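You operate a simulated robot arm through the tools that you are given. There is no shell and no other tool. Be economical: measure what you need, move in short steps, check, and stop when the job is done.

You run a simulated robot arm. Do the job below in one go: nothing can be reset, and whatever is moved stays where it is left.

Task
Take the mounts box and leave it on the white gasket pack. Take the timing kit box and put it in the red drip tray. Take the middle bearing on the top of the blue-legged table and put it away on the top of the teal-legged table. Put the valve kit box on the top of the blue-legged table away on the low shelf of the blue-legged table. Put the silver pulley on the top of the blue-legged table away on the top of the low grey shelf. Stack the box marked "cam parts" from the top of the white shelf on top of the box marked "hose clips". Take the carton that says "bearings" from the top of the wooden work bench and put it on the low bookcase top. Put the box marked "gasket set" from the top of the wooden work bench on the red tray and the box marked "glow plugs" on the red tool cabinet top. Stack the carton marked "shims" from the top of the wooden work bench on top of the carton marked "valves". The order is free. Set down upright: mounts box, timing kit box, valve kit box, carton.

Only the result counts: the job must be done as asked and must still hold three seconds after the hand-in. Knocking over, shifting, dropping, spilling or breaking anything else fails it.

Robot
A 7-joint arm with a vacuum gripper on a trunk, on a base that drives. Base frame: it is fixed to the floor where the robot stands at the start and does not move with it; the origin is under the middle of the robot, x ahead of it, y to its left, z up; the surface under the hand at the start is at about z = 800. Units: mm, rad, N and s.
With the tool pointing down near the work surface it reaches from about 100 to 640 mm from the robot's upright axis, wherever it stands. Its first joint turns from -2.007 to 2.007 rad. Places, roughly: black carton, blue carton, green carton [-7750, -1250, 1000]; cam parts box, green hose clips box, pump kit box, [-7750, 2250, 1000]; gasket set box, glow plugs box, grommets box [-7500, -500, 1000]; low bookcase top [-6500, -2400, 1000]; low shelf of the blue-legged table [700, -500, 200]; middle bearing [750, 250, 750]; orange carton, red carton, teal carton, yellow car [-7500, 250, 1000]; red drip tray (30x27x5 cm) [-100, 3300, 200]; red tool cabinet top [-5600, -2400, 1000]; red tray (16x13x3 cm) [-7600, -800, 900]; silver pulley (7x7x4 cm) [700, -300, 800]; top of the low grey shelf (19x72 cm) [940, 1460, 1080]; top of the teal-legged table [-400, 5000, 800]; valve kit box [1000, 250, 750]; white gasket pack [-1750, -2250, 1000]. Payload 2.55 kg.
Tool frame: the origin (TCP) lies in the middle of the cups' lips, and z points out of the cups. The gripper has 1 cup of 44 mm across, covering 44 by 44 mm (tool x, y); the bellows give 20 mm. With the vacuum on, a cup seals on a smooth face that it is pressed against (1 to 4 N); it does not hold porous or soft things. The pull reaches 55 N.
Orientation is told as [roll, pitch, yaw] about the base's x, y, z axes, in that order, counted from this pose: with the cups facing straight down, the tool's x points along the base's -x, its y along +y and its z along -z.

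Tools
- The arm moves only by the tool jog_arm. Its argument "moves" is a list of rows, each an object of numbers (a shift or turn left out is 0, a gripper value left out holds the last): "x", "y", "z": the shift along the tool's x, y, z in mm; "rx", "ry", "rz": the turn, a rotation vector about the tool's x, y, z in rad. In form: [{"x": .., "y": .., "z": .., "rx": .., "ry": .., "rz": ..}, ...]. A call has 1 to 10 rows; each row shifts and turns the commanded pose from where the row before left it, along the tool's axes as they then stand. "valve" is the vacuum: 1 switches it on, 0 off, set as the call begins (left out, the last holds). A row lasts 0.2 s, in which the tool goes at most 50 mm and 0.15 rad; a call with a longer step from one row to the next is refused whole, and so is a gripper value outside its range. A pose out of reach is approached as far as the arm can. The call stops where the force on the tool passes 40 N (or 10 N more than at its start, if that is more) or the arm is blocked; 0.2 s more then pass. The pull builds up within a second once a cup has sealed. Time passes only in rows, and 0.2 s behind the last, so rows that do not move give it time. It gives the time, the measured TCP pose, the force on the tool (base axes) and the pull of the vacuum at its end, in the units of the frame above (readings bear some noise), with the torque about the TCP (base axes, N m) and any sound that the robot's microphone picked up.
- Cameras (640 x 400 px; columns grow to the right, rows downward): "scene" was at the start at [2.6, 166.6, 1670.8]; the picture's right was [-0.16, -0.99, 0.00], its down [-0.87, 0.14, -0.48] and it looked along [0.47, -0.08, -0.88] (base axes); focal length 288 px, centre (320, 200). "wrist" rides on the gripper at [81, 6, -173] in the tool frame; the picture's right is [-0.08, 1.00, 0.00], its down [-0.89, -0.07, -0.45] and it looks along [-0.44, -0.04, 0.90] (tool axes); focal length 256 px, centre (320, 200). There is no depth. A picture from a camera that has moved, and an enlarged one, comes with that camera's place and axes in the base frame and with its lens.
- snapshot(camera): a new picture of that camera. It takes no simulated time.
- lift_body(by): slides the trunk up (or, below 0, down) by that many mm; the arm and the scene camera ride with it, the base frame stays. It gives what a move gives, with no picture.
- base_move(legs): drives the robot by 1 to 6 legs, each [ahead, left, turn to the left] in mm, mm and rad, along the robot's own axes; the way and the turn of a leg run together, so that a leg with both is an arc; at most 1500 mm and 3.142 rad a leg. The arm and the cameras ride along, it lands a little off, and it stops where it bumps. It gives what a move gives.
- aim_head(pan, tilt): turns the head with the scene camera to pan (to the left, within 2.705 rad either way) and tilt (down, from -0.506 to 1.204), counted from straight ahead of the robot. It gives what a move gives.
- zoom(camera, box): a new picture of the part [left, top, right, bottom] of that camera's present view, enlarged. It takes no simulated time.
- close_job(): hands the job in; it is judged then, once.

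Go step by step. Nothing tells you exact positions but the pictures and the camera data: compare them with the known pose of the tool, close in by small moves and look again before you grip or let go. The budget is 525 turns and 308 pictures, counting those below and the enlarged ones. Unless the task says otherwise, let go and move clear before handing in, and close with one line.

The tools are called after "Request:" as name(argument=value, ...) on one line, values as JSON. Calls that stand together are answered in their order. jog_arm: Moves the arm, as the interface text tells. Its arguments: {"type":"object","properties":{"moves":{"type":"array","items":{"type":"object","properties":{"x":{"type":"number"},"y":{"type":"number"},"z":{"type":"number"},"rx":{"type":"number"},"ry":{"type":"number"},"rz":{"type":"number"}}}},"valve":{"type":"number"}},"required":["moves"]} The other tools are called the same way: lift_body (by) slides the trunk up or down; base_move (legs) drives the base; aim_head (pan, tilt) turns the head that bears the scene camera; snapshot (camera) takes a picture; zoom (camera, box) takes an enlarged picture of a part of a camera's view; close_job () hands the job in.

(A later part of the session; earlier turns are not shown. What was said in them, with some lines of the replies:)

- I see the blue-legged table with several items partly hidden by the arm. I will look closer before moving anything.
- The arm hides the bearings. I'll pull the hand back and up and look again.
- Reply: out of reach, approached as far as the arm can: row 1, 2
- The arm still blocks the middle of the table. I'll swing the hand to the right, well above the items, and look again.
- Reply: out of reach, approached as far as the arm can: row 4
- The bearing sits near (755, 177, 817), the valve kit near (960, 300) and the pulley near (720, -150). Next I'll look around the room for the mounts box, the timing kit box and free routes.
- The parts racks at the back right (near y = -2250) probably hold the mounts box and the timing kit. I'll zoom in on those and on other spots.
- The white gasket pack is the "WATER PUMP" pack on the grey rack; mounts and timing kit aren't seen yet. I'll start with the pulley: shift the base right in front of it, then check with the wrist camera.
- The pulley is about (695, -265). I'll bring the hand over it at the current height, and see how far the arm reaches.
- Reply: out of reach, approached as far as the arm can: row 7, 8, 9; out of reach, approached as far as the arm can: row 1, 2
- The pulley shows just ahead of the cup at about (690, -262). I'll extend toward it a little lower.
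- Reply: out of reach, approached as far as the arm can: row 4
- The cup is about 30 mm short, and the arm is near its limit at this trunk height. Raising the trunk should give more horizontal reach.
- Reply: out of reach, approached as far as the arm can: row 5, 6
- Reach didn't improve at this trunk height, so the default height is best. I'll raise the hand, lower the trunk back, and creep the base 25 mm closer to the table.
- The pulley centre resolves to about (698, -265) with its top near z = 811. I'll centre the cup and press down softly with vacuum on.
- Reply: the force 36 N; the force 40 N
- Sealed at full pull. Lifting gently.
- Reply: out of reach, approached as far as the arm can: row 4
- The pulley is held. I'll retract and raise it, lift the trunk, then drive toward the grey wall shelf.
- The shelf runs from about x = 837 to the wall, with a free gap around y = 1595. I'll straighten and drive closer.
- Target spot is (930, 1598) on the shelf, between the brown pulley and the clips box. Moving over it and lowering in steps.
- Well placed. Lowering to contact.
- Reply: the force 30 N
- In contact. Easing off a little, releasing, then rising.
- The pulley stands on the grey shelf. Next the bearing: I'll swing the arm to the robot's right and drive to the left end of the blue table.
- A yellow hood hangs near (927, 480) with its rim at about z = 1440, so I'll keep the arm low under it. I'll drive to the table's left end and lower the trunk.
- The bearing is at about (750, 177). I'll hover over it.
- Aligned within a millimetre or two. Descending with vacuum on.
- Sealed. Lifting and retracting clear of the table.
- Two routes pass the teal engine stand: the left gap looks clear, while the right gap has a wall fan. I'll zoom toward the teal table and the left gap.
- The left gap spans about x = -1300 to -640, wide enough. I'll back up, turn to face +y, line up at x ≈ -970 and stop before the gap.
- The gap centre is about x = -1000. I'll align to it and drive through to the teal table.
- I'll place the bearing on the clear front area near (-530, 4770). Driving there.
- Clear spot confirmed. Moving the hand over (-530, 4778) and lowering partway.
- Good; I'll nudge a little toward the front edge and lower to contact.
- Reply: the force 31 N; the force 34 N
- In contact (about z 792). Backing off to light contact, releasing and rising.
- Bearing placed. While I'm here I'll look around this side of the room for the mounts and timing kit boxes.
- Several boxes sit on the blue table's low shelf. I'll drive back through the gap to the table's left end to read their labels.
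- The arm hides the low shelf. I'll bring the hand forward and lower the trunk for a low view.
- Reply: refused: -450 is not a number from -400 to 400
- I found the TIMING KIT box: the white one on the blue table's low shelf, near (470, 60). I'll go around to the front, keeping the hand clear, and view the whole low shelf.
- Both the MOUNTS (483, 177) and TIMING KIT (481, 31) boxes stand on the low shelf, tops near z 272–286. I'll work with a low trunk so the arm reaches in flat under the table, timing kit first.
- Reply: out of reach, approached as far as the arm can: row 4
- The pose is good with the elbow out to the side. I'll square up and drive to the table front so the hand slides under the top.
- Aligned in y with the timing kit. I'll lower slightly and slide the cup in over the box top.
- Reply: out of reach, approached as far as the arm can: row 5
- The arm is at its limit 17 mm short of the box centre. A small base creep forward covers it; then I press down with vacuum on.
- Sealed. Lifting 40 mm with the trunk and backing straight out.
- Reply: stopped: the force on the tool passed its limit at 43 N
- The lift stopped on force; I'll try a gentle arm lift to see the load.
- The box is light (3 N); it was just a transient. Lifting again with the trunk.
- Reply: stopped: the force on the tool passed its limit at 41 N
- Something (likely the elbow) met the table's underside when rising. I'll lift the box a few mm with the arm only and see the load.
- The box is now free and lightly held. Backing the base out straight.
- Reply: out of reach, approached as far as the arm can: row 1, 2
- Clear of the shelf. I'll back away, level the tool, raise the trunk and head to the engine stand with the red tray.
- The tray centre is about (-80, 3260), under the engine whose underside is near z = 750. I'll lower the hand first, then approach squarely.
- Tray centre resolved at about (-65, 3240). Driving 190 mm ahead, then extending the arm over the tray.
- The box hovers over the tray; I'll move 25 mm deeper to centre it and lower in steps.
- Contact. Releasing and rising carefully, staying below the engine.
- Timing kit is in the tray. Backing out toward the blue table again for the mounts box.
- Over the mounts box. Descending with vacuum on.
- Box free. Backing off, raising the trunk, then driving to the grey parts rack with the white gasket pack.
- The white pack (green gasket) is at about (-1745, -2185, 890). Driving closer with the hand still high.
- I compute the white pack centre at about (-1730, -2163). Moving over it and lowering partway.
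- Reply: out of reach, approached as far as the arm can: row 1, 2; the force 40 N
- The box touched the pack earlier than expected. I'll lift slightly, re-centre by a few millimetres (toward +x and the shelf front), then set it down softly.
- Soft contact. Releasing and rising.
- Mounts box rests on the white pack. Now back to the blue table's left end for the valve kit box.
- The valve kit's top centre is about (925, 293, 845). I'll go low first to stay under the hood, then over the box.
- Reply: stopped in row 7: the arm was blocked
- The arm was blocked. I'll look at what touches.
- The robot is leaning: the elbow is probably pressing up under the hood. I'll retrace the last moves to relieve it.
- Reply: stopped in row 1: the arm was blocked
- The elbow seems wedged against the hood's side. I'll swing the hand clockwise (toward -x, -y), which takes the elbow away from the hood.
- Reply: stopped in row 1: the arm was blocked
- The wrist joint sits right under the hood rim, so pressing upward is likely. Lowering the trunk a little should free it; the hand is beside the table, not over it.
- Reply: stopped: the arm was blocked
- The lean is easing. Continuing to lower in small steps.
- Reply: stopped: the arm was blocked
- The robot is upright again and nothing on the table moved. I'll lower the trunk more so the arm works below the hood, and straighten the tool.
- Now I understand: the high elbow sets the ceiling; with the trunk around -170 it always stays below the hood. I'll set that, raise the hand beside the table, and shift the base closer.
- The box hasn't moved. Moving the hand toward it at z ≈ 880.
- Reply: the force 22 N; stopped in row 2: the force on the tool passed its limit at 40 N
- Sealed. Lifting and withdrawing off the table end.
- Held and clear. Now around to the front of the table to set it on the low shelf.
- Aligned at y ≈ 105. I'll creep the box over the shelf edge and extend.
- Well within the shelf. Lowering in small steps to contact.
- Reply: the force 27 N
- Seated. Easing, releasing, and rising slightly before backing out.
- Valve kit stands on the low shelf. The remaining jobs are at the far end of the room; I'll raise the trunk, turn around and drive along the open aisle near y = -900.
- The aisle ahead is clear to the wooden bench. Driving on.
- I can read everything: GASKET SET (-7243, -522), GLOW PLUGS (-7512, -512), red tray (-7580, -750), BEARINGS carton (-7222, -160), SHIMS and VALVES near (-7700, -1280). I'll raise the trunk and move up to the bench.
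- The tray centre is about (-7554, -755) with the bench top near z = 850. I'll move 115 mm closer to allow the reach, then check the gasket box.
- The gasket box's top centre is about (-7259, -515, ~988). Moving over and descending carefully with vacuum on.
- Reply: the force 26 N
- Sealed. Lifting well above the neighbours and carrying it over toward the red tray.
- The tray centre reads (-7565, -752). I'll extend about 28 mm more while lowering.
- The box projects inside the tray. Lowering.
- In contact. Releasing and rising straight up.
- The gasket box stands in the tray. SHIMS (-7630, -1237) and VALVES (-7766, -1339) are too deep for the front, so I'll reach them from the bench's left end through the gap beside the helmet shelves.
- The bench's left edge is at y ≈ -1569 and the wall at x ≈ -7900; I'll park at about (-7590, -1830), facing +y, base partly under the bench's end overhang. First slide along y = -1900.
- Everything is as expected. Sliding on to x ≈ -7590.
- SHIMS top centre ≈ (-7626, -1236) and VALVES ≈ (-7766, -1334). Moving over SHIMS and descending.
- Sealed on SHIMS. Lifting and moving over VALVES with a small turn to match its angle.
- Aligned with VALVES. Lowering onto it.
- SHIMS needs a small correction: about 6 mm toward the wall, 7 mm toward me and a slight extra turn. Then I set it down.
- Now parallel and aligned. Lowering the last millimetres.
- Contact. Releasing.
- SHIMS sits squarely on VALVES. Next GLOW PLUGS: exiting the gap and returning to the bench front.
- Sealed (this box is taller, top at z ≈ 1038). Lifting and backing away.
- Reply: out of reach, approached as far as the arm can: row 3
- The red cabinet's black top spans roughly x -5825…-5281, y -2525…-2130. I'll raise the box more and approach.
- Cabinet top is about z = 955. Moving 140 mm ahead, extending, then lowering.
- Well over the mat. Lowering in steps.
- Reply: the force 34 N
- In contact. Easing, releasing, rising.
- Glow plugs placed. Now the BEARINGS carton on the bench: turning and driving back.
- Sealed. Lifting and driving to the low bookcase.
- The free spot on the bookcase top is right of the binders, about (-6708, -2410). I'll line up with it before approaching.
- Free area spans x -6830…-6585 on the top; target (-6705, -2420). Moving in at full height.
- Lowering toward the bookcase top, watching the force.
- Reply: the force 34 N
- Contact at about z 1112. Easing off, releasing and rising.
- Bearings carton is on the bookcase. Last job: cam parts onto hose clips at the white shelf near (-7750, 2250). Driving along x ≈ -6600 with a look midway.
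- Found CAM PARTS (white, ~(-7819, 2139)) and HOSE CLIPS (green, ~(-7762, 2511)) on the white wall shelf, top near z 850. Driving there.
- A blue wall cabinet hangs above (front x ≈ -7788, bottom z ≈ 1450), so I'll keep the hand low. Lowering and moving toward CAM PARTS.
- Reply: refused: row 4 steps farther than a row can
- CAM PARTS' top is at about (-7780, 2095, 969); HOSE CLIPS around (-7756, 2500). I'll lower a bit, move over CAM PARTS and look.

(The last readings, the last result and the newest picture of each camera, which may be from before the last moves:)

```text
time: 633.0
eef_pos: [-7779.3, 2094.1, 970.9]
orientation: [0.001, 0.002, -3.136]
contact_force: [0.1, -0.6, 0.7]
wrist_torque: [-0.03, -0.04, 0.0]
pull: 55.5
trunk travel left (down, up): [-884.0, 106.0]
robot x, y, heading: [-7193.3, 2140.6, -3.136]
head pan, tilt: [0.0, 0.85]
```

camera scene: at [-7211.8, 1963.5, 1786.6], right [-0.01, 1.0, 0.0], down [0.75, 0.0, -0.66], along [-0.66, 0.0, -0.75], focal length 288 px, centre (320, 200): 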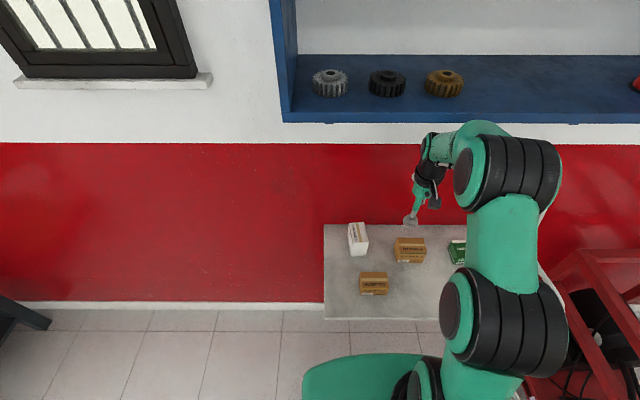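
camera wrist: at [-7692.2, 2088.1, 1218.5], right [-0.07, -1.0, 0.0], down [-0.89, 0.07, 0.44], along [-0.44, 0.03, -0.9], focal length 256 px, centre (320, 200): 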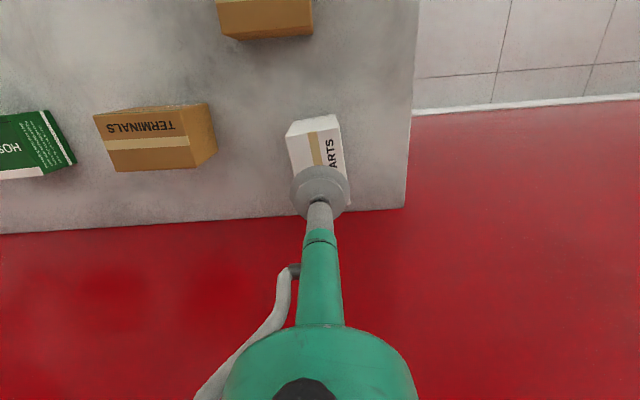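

Sealed. Lifting, pulling back out from under the cabinet, then raising more.

Request:
jog_arm(moves=[{"z": -15}, {"z": -35}, {"z": -35}, {"x": 40}, {"x": 40}, {"x": 40, "z": -20}, {"z": -40}, {"z": -20}])

Request:
snapshot(camera="wrist")

```text
time: 634.8
eef_pos: [-7659.3, 2094.2, 1135.7]
orientation: [0.001, 0.002, -3.136]
contact_force: [0.9, -0.7, -2.1]
wrist_torque: [0.01, -0.01, -0.04]
pull: 54.8
trunk travel left (down, up): [-884.0, 106.0]
robot x, y, heading: [-7194.8, 2141.4, -3.139]
head pan, tilt: [0.0, 0.85]
```

```text
114 pictures are left
camera wrist: at [-7579.8, 2088.7, 1308.7], right [-0.07, -1.0, 0.0], down [-0.89, 0.07, 0.44], along [-0.44, 0.03, -0.9], focal length 256 px, centre (320, 200)
```

wrist: 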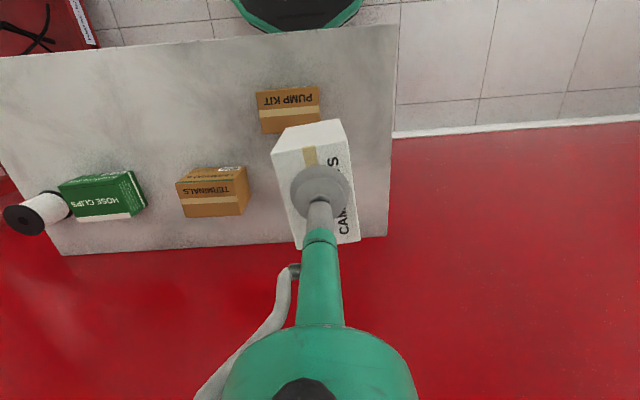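

Moving the base 300 mm right toward HOSE CLIPS, then checking its position.

Request:
base_move(legs=[[0, -300, 0]])

Request:
snapshot(camera="wrist")

Request:
snapshot(camera="scene")

```text
time: 636.9
eef_pos: [-7662.9, 2396.5, 1135.3]
orientation: [0.0, 0.004, -3.13]
contact_force: [0.7, -0.2, -2.0]
wrist_torque: [-0.01, -0.02, 0.02]
pull: 55.0
trunk travel left (down, up): [-884.0, 106.0]
robot x, y, heading: [-7195.4, 2441.7, -3.133]
head pan, tilt: [0.0, 0.85]
```

```text
113 pictures are left
camera wrist: at [-7582.4, 2390.7, 1308.4], right [-0.07, -1.0, 0.0], down [-0.89, 0.06, 0.44], along [-0.44, 0.03, -0.9], focal length 256 px, centre (320, 200)
```

wrist: 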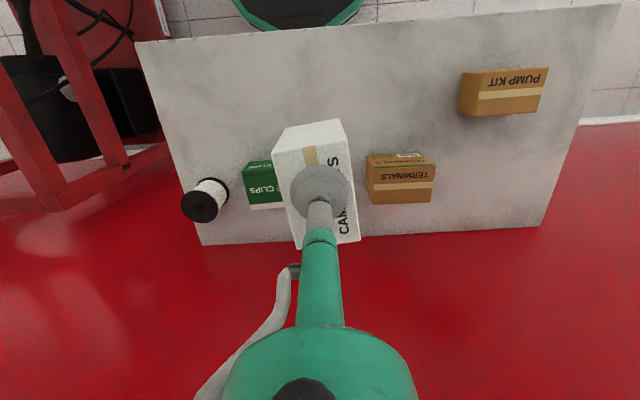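

```text
112 pictures are left
camera scene: at [-7212.8, 2267.6, 1786.7], right [-0.01, 1.0, 0.0], down [0.75, 0.01, -0.66], along [-0.66, -0.01, -0.75], focal length 288 px, centre (320, 200)
```

scene: 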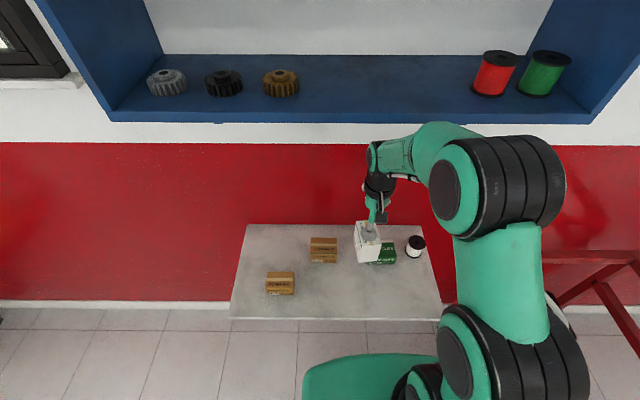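

Request:
zoom(camera="scene", box=[340, 200, 440, 280])

Request:
zoom(camera="wrist", box=[170, 100, 370, 260])

```text
5.00 times, centred on (390, 240) of scene
camera zoom: at [-7212.8, 2267.6, 1786.7], right [-0.01, 1.0, 0.0], down [0.75, 0.01, -0.66], along [-0.66, -0.01, -0.75], focal length 1438 px, centre (-30, 0)
```

zoom: 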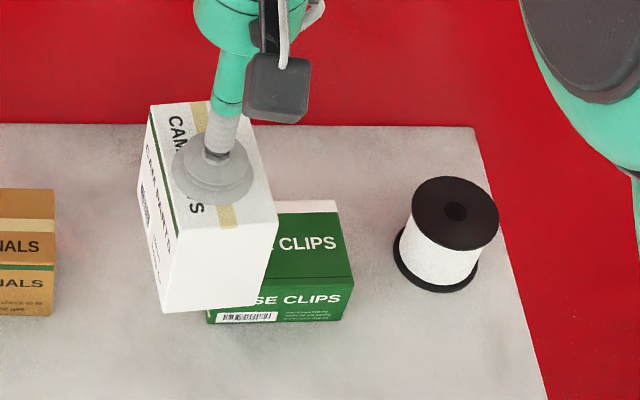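

```text
2.50 times, centred on (270, 180) of wrist
camera zoom: at [-7582.4, 2390.7, 1308.4], right [-0.07, -1.0, 0.0], down [-0.89, 0.06, 0.44], along [-0.44, 0.03, -0.9], focal length 640 px, centre (445, 250)
```

zoom: 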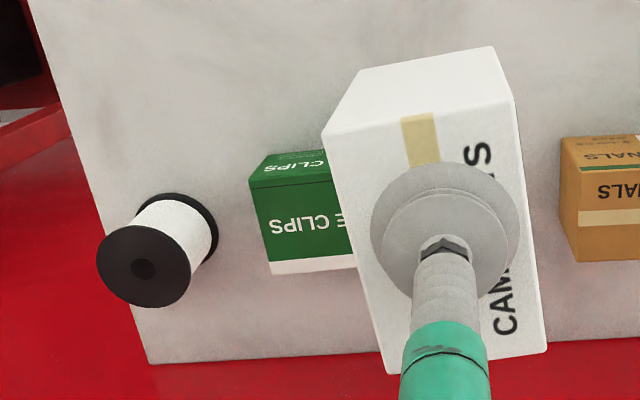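

HOSE CLIPS top resolves to centre (-7744, 2473), z ≈ 937. I'll shift the hand to y = 2473, turn slightly to match, lower to ~1070 and move in over it.

Request:
jog_arm(moves=[{"y": -40, "rz": 0.04}, {"y": -37, "rz": 0.04}, {"z": 35}, {"z": 30}, {"x": -40}, {"x": -38}])

Request:
zoom(camera="scene", box=[340, 200, 460, 290])

Request:
zoom(camera="wrist", box=[220, 90, 420, 250])

```text
time: 638.3
eef_pos: [-7740.0, 2481.9, 1068.6]
orientation: [0.0, 0.004, 3.073]
contact_force: [-0.7, -0.7, -1.7]
wrist_torque: [-0.03, -0.03, 0.02]
pull: 55.2
trunk travel left (down, up): [-884.0, 106.0]
robot x, y, heading: [-7196.4, 2443.8, -3.133]
head pan, tilt: [0.0, 0.85]
```

```text
4.44 times, centred on (400, 245) of scene
camera zoom: at [-7214.7, 2267.3, 1786.6], right [-0.01, 1.0, 0.0], down [0.75, 0.01, -0.66], along [-0.66, -0.01, -0.75], focal length 1278 px, centre (-36, 0)
```

zoom: 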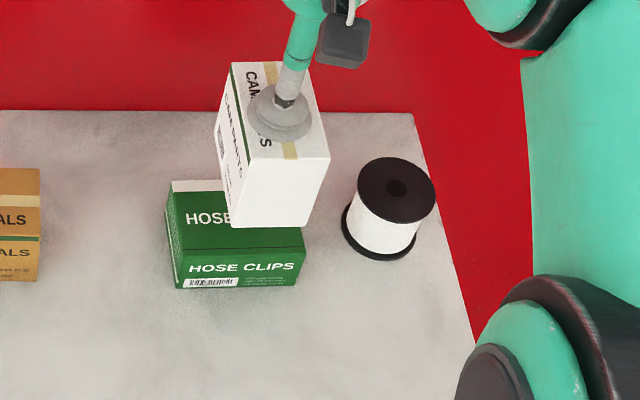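

```text
2.50 times, centred on (320, 170) of wrist
camera zoom: at [-7661.3, 2469.3, 1241.8], right [-0.15, -0.99, 0.0], down [-0.89, 0.13, 0.44], along [-0.44, 0.07, -0.9], focal length 640 px, centre (320, 275)
```

zoom: 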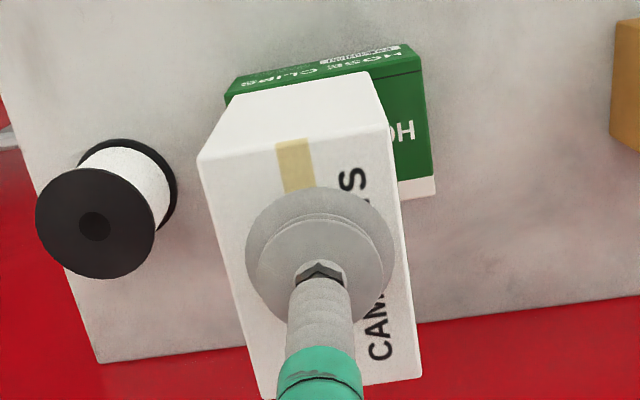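

Nearly there: CAM PARTS needs about 10 mm toward -y. Then I lower it in steps.

Request:
jog_arm(moves=[{"y": 10}, {"z": 20}, {"z": 10}])

Request:
zoom(camera="scene", box=[340, 200, 460, 290])

Request:
zoom(camera="wrist", box=[220, 90, 420, 250])

```text
time: 639.1
eef_pos: [-7740.3, 2469.3, 1038.8]
orientation: [0.001, -0.001, 3.072]
contact_force: [0.4, -0.4, -1.6]
wrist_torque: [0.01, -0.03, 0.04]
pull: 55.3
trunk travel left (down, up): [-884.0, 106.0]
robot x, y, heading: [-7193.2, 2440.6, -3.131]
head pan, tilt: [0.0, 0.85]
```

```text
4.44 times, centred on (400, 245) of scene
camera zoom: at [-7212.7, 2266.7, 1786.6], right [-0.01, 1.0, 0.0], down [0.75, 0.01, -0.66], along [-0.66, -0.01, -0.75], focal length 1278 px, centre (-36, 0)
```

zoom: 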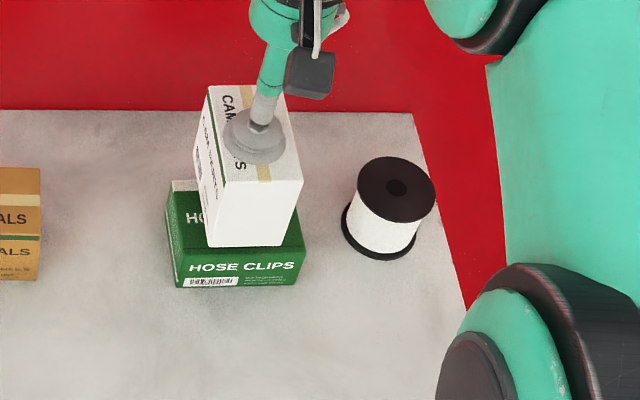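

```text
2.50 times, centred on (320, 170) of wrist
camera zoom: at [-7660.7, 2456.6, 1212.9], right [-0.15, -0.99, 0.0], down [-0.89, 0.13, 0.44], along [-0.44, 0.07, -0.9], focal length 640 px, centre (320, 275)
```

zoom: 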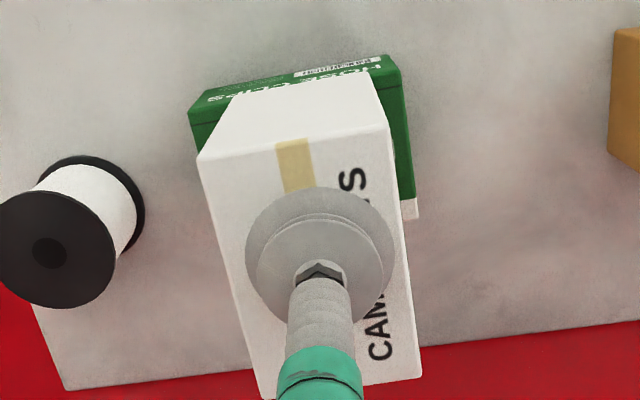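

Request:
jog_arm(moves=[{"y": 5, "z": 6}, {"z": 6}, {}])

Request:
jog_arm(moves=[{"z": 3}, {"z": 2}, {}])

```text
time: 639.9
eef_pos: [-7740.0, 2463.0, 1026.9]
orientation: [0.0, 0.001, 3.072]
contact_force: [-0.7, 0.4, -1.9]
wrist_torque: [0.02, 0.0, 0.0]
pull: 55.1
trunk travel left (down, up): [-884.0, 106.0]
robot x, y, heading: [-7189.9, 2445.4, -3.133]
head pan, tilt: [0.0, 0.85]
```

```text
time: 640.7
eef_pos: [-7739.5, 2463.4, 1022.5]
orientation: [0.001, 0.003, 3.071]
contact_force: [0.2, 0.2, -1.7]
wrist_torque: [0.01, -0.03, -0.02]
pull: 54.8
trunk travel left (down, up): [-884.0, 106.0]
robot x, y, heading: [-7194.9, 2441.1, -3.131]
head pan, tilt: [0.0, 0.85]
```

Request:
zoom(camera="scene", box=[340, 200, 460, 290])

Request:
jog_arm(moves=[{"z": 3}, {"z": 2}, {}])

```text
4.44 times, centred on (400, 245) of scene
camera zoom: at [-7212.8, 2267.2, 1786.6], right [-0.01, 1.0, 0.0], down [0.75, 0.01, -0.66], along [-0.66, -0.01, -0.75], focal length 1278 px, centre (-36, 0)
```

zoom: 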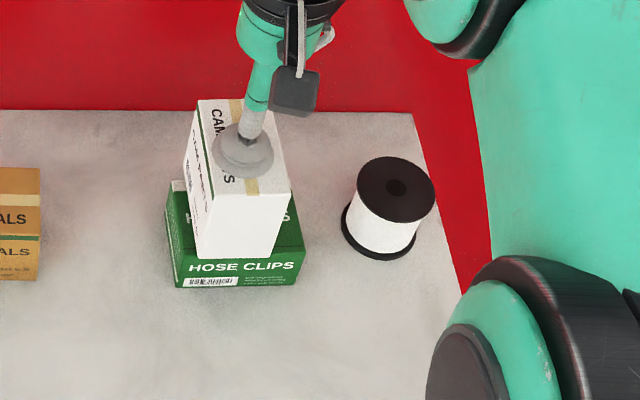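

```text
time: 641.5
eef_pos: [-7739.5, 2464.7, 1018.4]
orientation: [-0.001, 0.002, 3.074]
contact_force: [-1.4, 0.0, -2.5]
wrist_torque: [-0.03, 0.0, 0.01]
pull: 54.8
trunk travel left (down, up): [-884.0, 106.0]
robot x, y, heading: [-7198.3, 2441.4, -3.13]
head pan, tilt: [0.0, 0.85]
```

Request:
jog_arm(moves=[{"z": 3}, {}])

Request:
jog_arm(moves=[{"z": 3}, {}])

```text
time: 642.1
eef_pos: [-7739.5, 2462.7, 1017.6]
orientation: [0.001, -0.003, 3.072]
contact_force: [1.3, -1.9, 7.6]
wrist_torque: [-0.04, 0.09, 0.05]
pull: 55.1
trunk travel left (down, up): [-884.0, 106.0]
robot x, y, heading: [-7195.2, 2442.2, -3.133]
head pan, tilt: [0.0, 0.85]
```

```text
time: 642.7
eef_pos: [-7739.5, 2463.6, 1015.1]
orientation: [0.0, -0.003, 3.073]
contact_force: [3.6, -1.9, 17.6]
wrist_torque: [0.0, 0.02, 0.01]
pull: 54.5
trunk travel left (down, up): [-884.0, 106.0]
robot x, y, heading: [-7195.6, 2445.8, -3.13]
head pan, tilt: [0.0, 0.85]
```

Contact at z ≈ 1017, torque near zero. Releasing and withdrawing.

Request:
jog_arm(moves=[{"z": -3}, {}, {}, {}], valve=0)

Request:
jog_arm(moves=[{"z": -5}, {"z": -15}, {"z": -20}, {"x": 40}, {"x": 40}, {"x": 40}])

Request:
zoom(camera="scene", box=[300, 190, 480, 320])

Request:
snapshot(camera="wrist")

```text
time: 643.7
eef_pos: [-7740.1, 2464.6, 1015.0]
orientation: [-0.001, 0.003, 3.071]
contact_force: [0.0, -0.2, 0.0]
wrist_torque: [0.01, 0.0, 0.01]
pull: 0.1
trunk travel left (down, up): [-884.0, 106.0]
robot x, y, heading: [-7194.6, 2446.4, -3.136]
head pan, tilt: [0.0, 0.85]
```

```text
time: 645.1
eef_pos: [-7619.5, 2450.4, 1053.8]
orientation: [0.001, 0.001, 3.071]
contact_force: [-0.4, -0.2, -0.4]
wrist_torque: [0.01, 0.0, 0.0]
pull: 0.1
trunk travel left (down, up): [-884.0, 106.0]
robot x, y, heading: [-7196.1, 2441.3, -3.133]
head pan, tilt: [0.0, 0.85]
```

```text
3.08 times, centred on (390, 255) of scene
camera zoom: at [-7210.4, 2267.0, 1786.6], right [-0.01, 1.0, 0.0], down [0.75, 0.01, -0.66], along [-0.66, -0.01, -0.75], focal length 885 px, centre (105, 31)
```

zoom: 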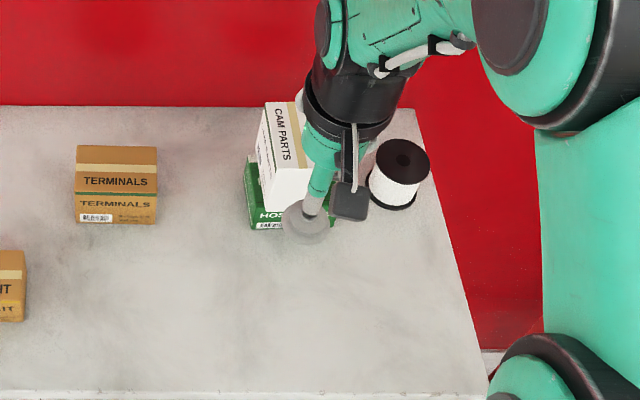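

```text
103 pictures are left
camera wrist: at [-7540.4, 2438.2, 1226.5], right [-0.15, -0.99, 0.0], down [-0.89, 0.13, 0.45], along [-0.44, 0.07, -0.9], focal length 256 px, centre (320, 200)
```

wrist: 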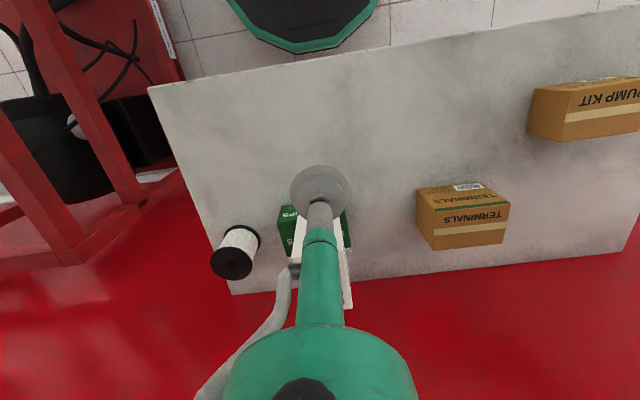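

The stack stands. I'll back away for a final look before handing in.

Request:
base_move(legs=[[-400, 0, 0]])

Request:
zoom(camera="scene", box=[240, 150, 480, 300])

```text
time: 647.5
eef_pos: [-7232.2, 2455.4, 1052.8]
orientation: [-0.001, 0.003, 3.07]
contact_force: [0.1, 0.9, 0.9]
wrist_torque: [0.0, 0.01, 0.0]
pull: 0.0
trunk travel left (down, up): [-884.0, 106.0]
robot x, y, heading: [-6804.7, 2445.0, -3.131]
head pan, tilt: [0.0, 0.85]
```

```text
2.67 times, centred on (360, 225) of scene
camera zoom: at [-6823.3, 2270.5, 1786.6], right [-0.01, 1.0, 0.0], down [0.75, 0.01, -0.66], along [-0.66, -0.01, -0.75], focal length 767 px, centre (213, 133)
```

zoom: 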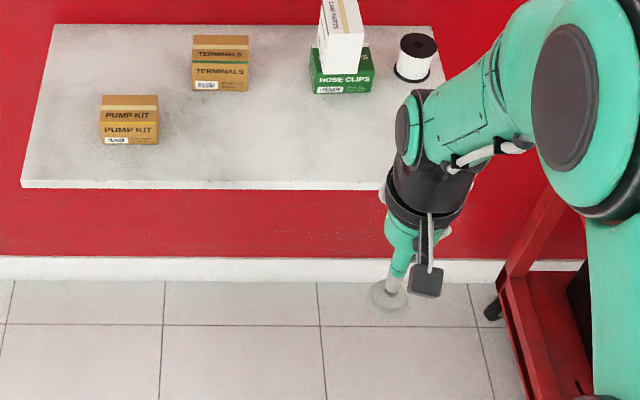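

CAM PARTS stands on HOSE CLIPS with its neighbours untouched, and all other items were seen in place when I left them. Handing in.

Request:
close_job()

```text
The job is handed in.
```

All ten items are at their asked places and the job is handed in. While reaching for the valve kit, the arm jammed, apparently against the yellow hood over the blue-legged table, and the robot leaned briefly. I saw nothing shift or fall.
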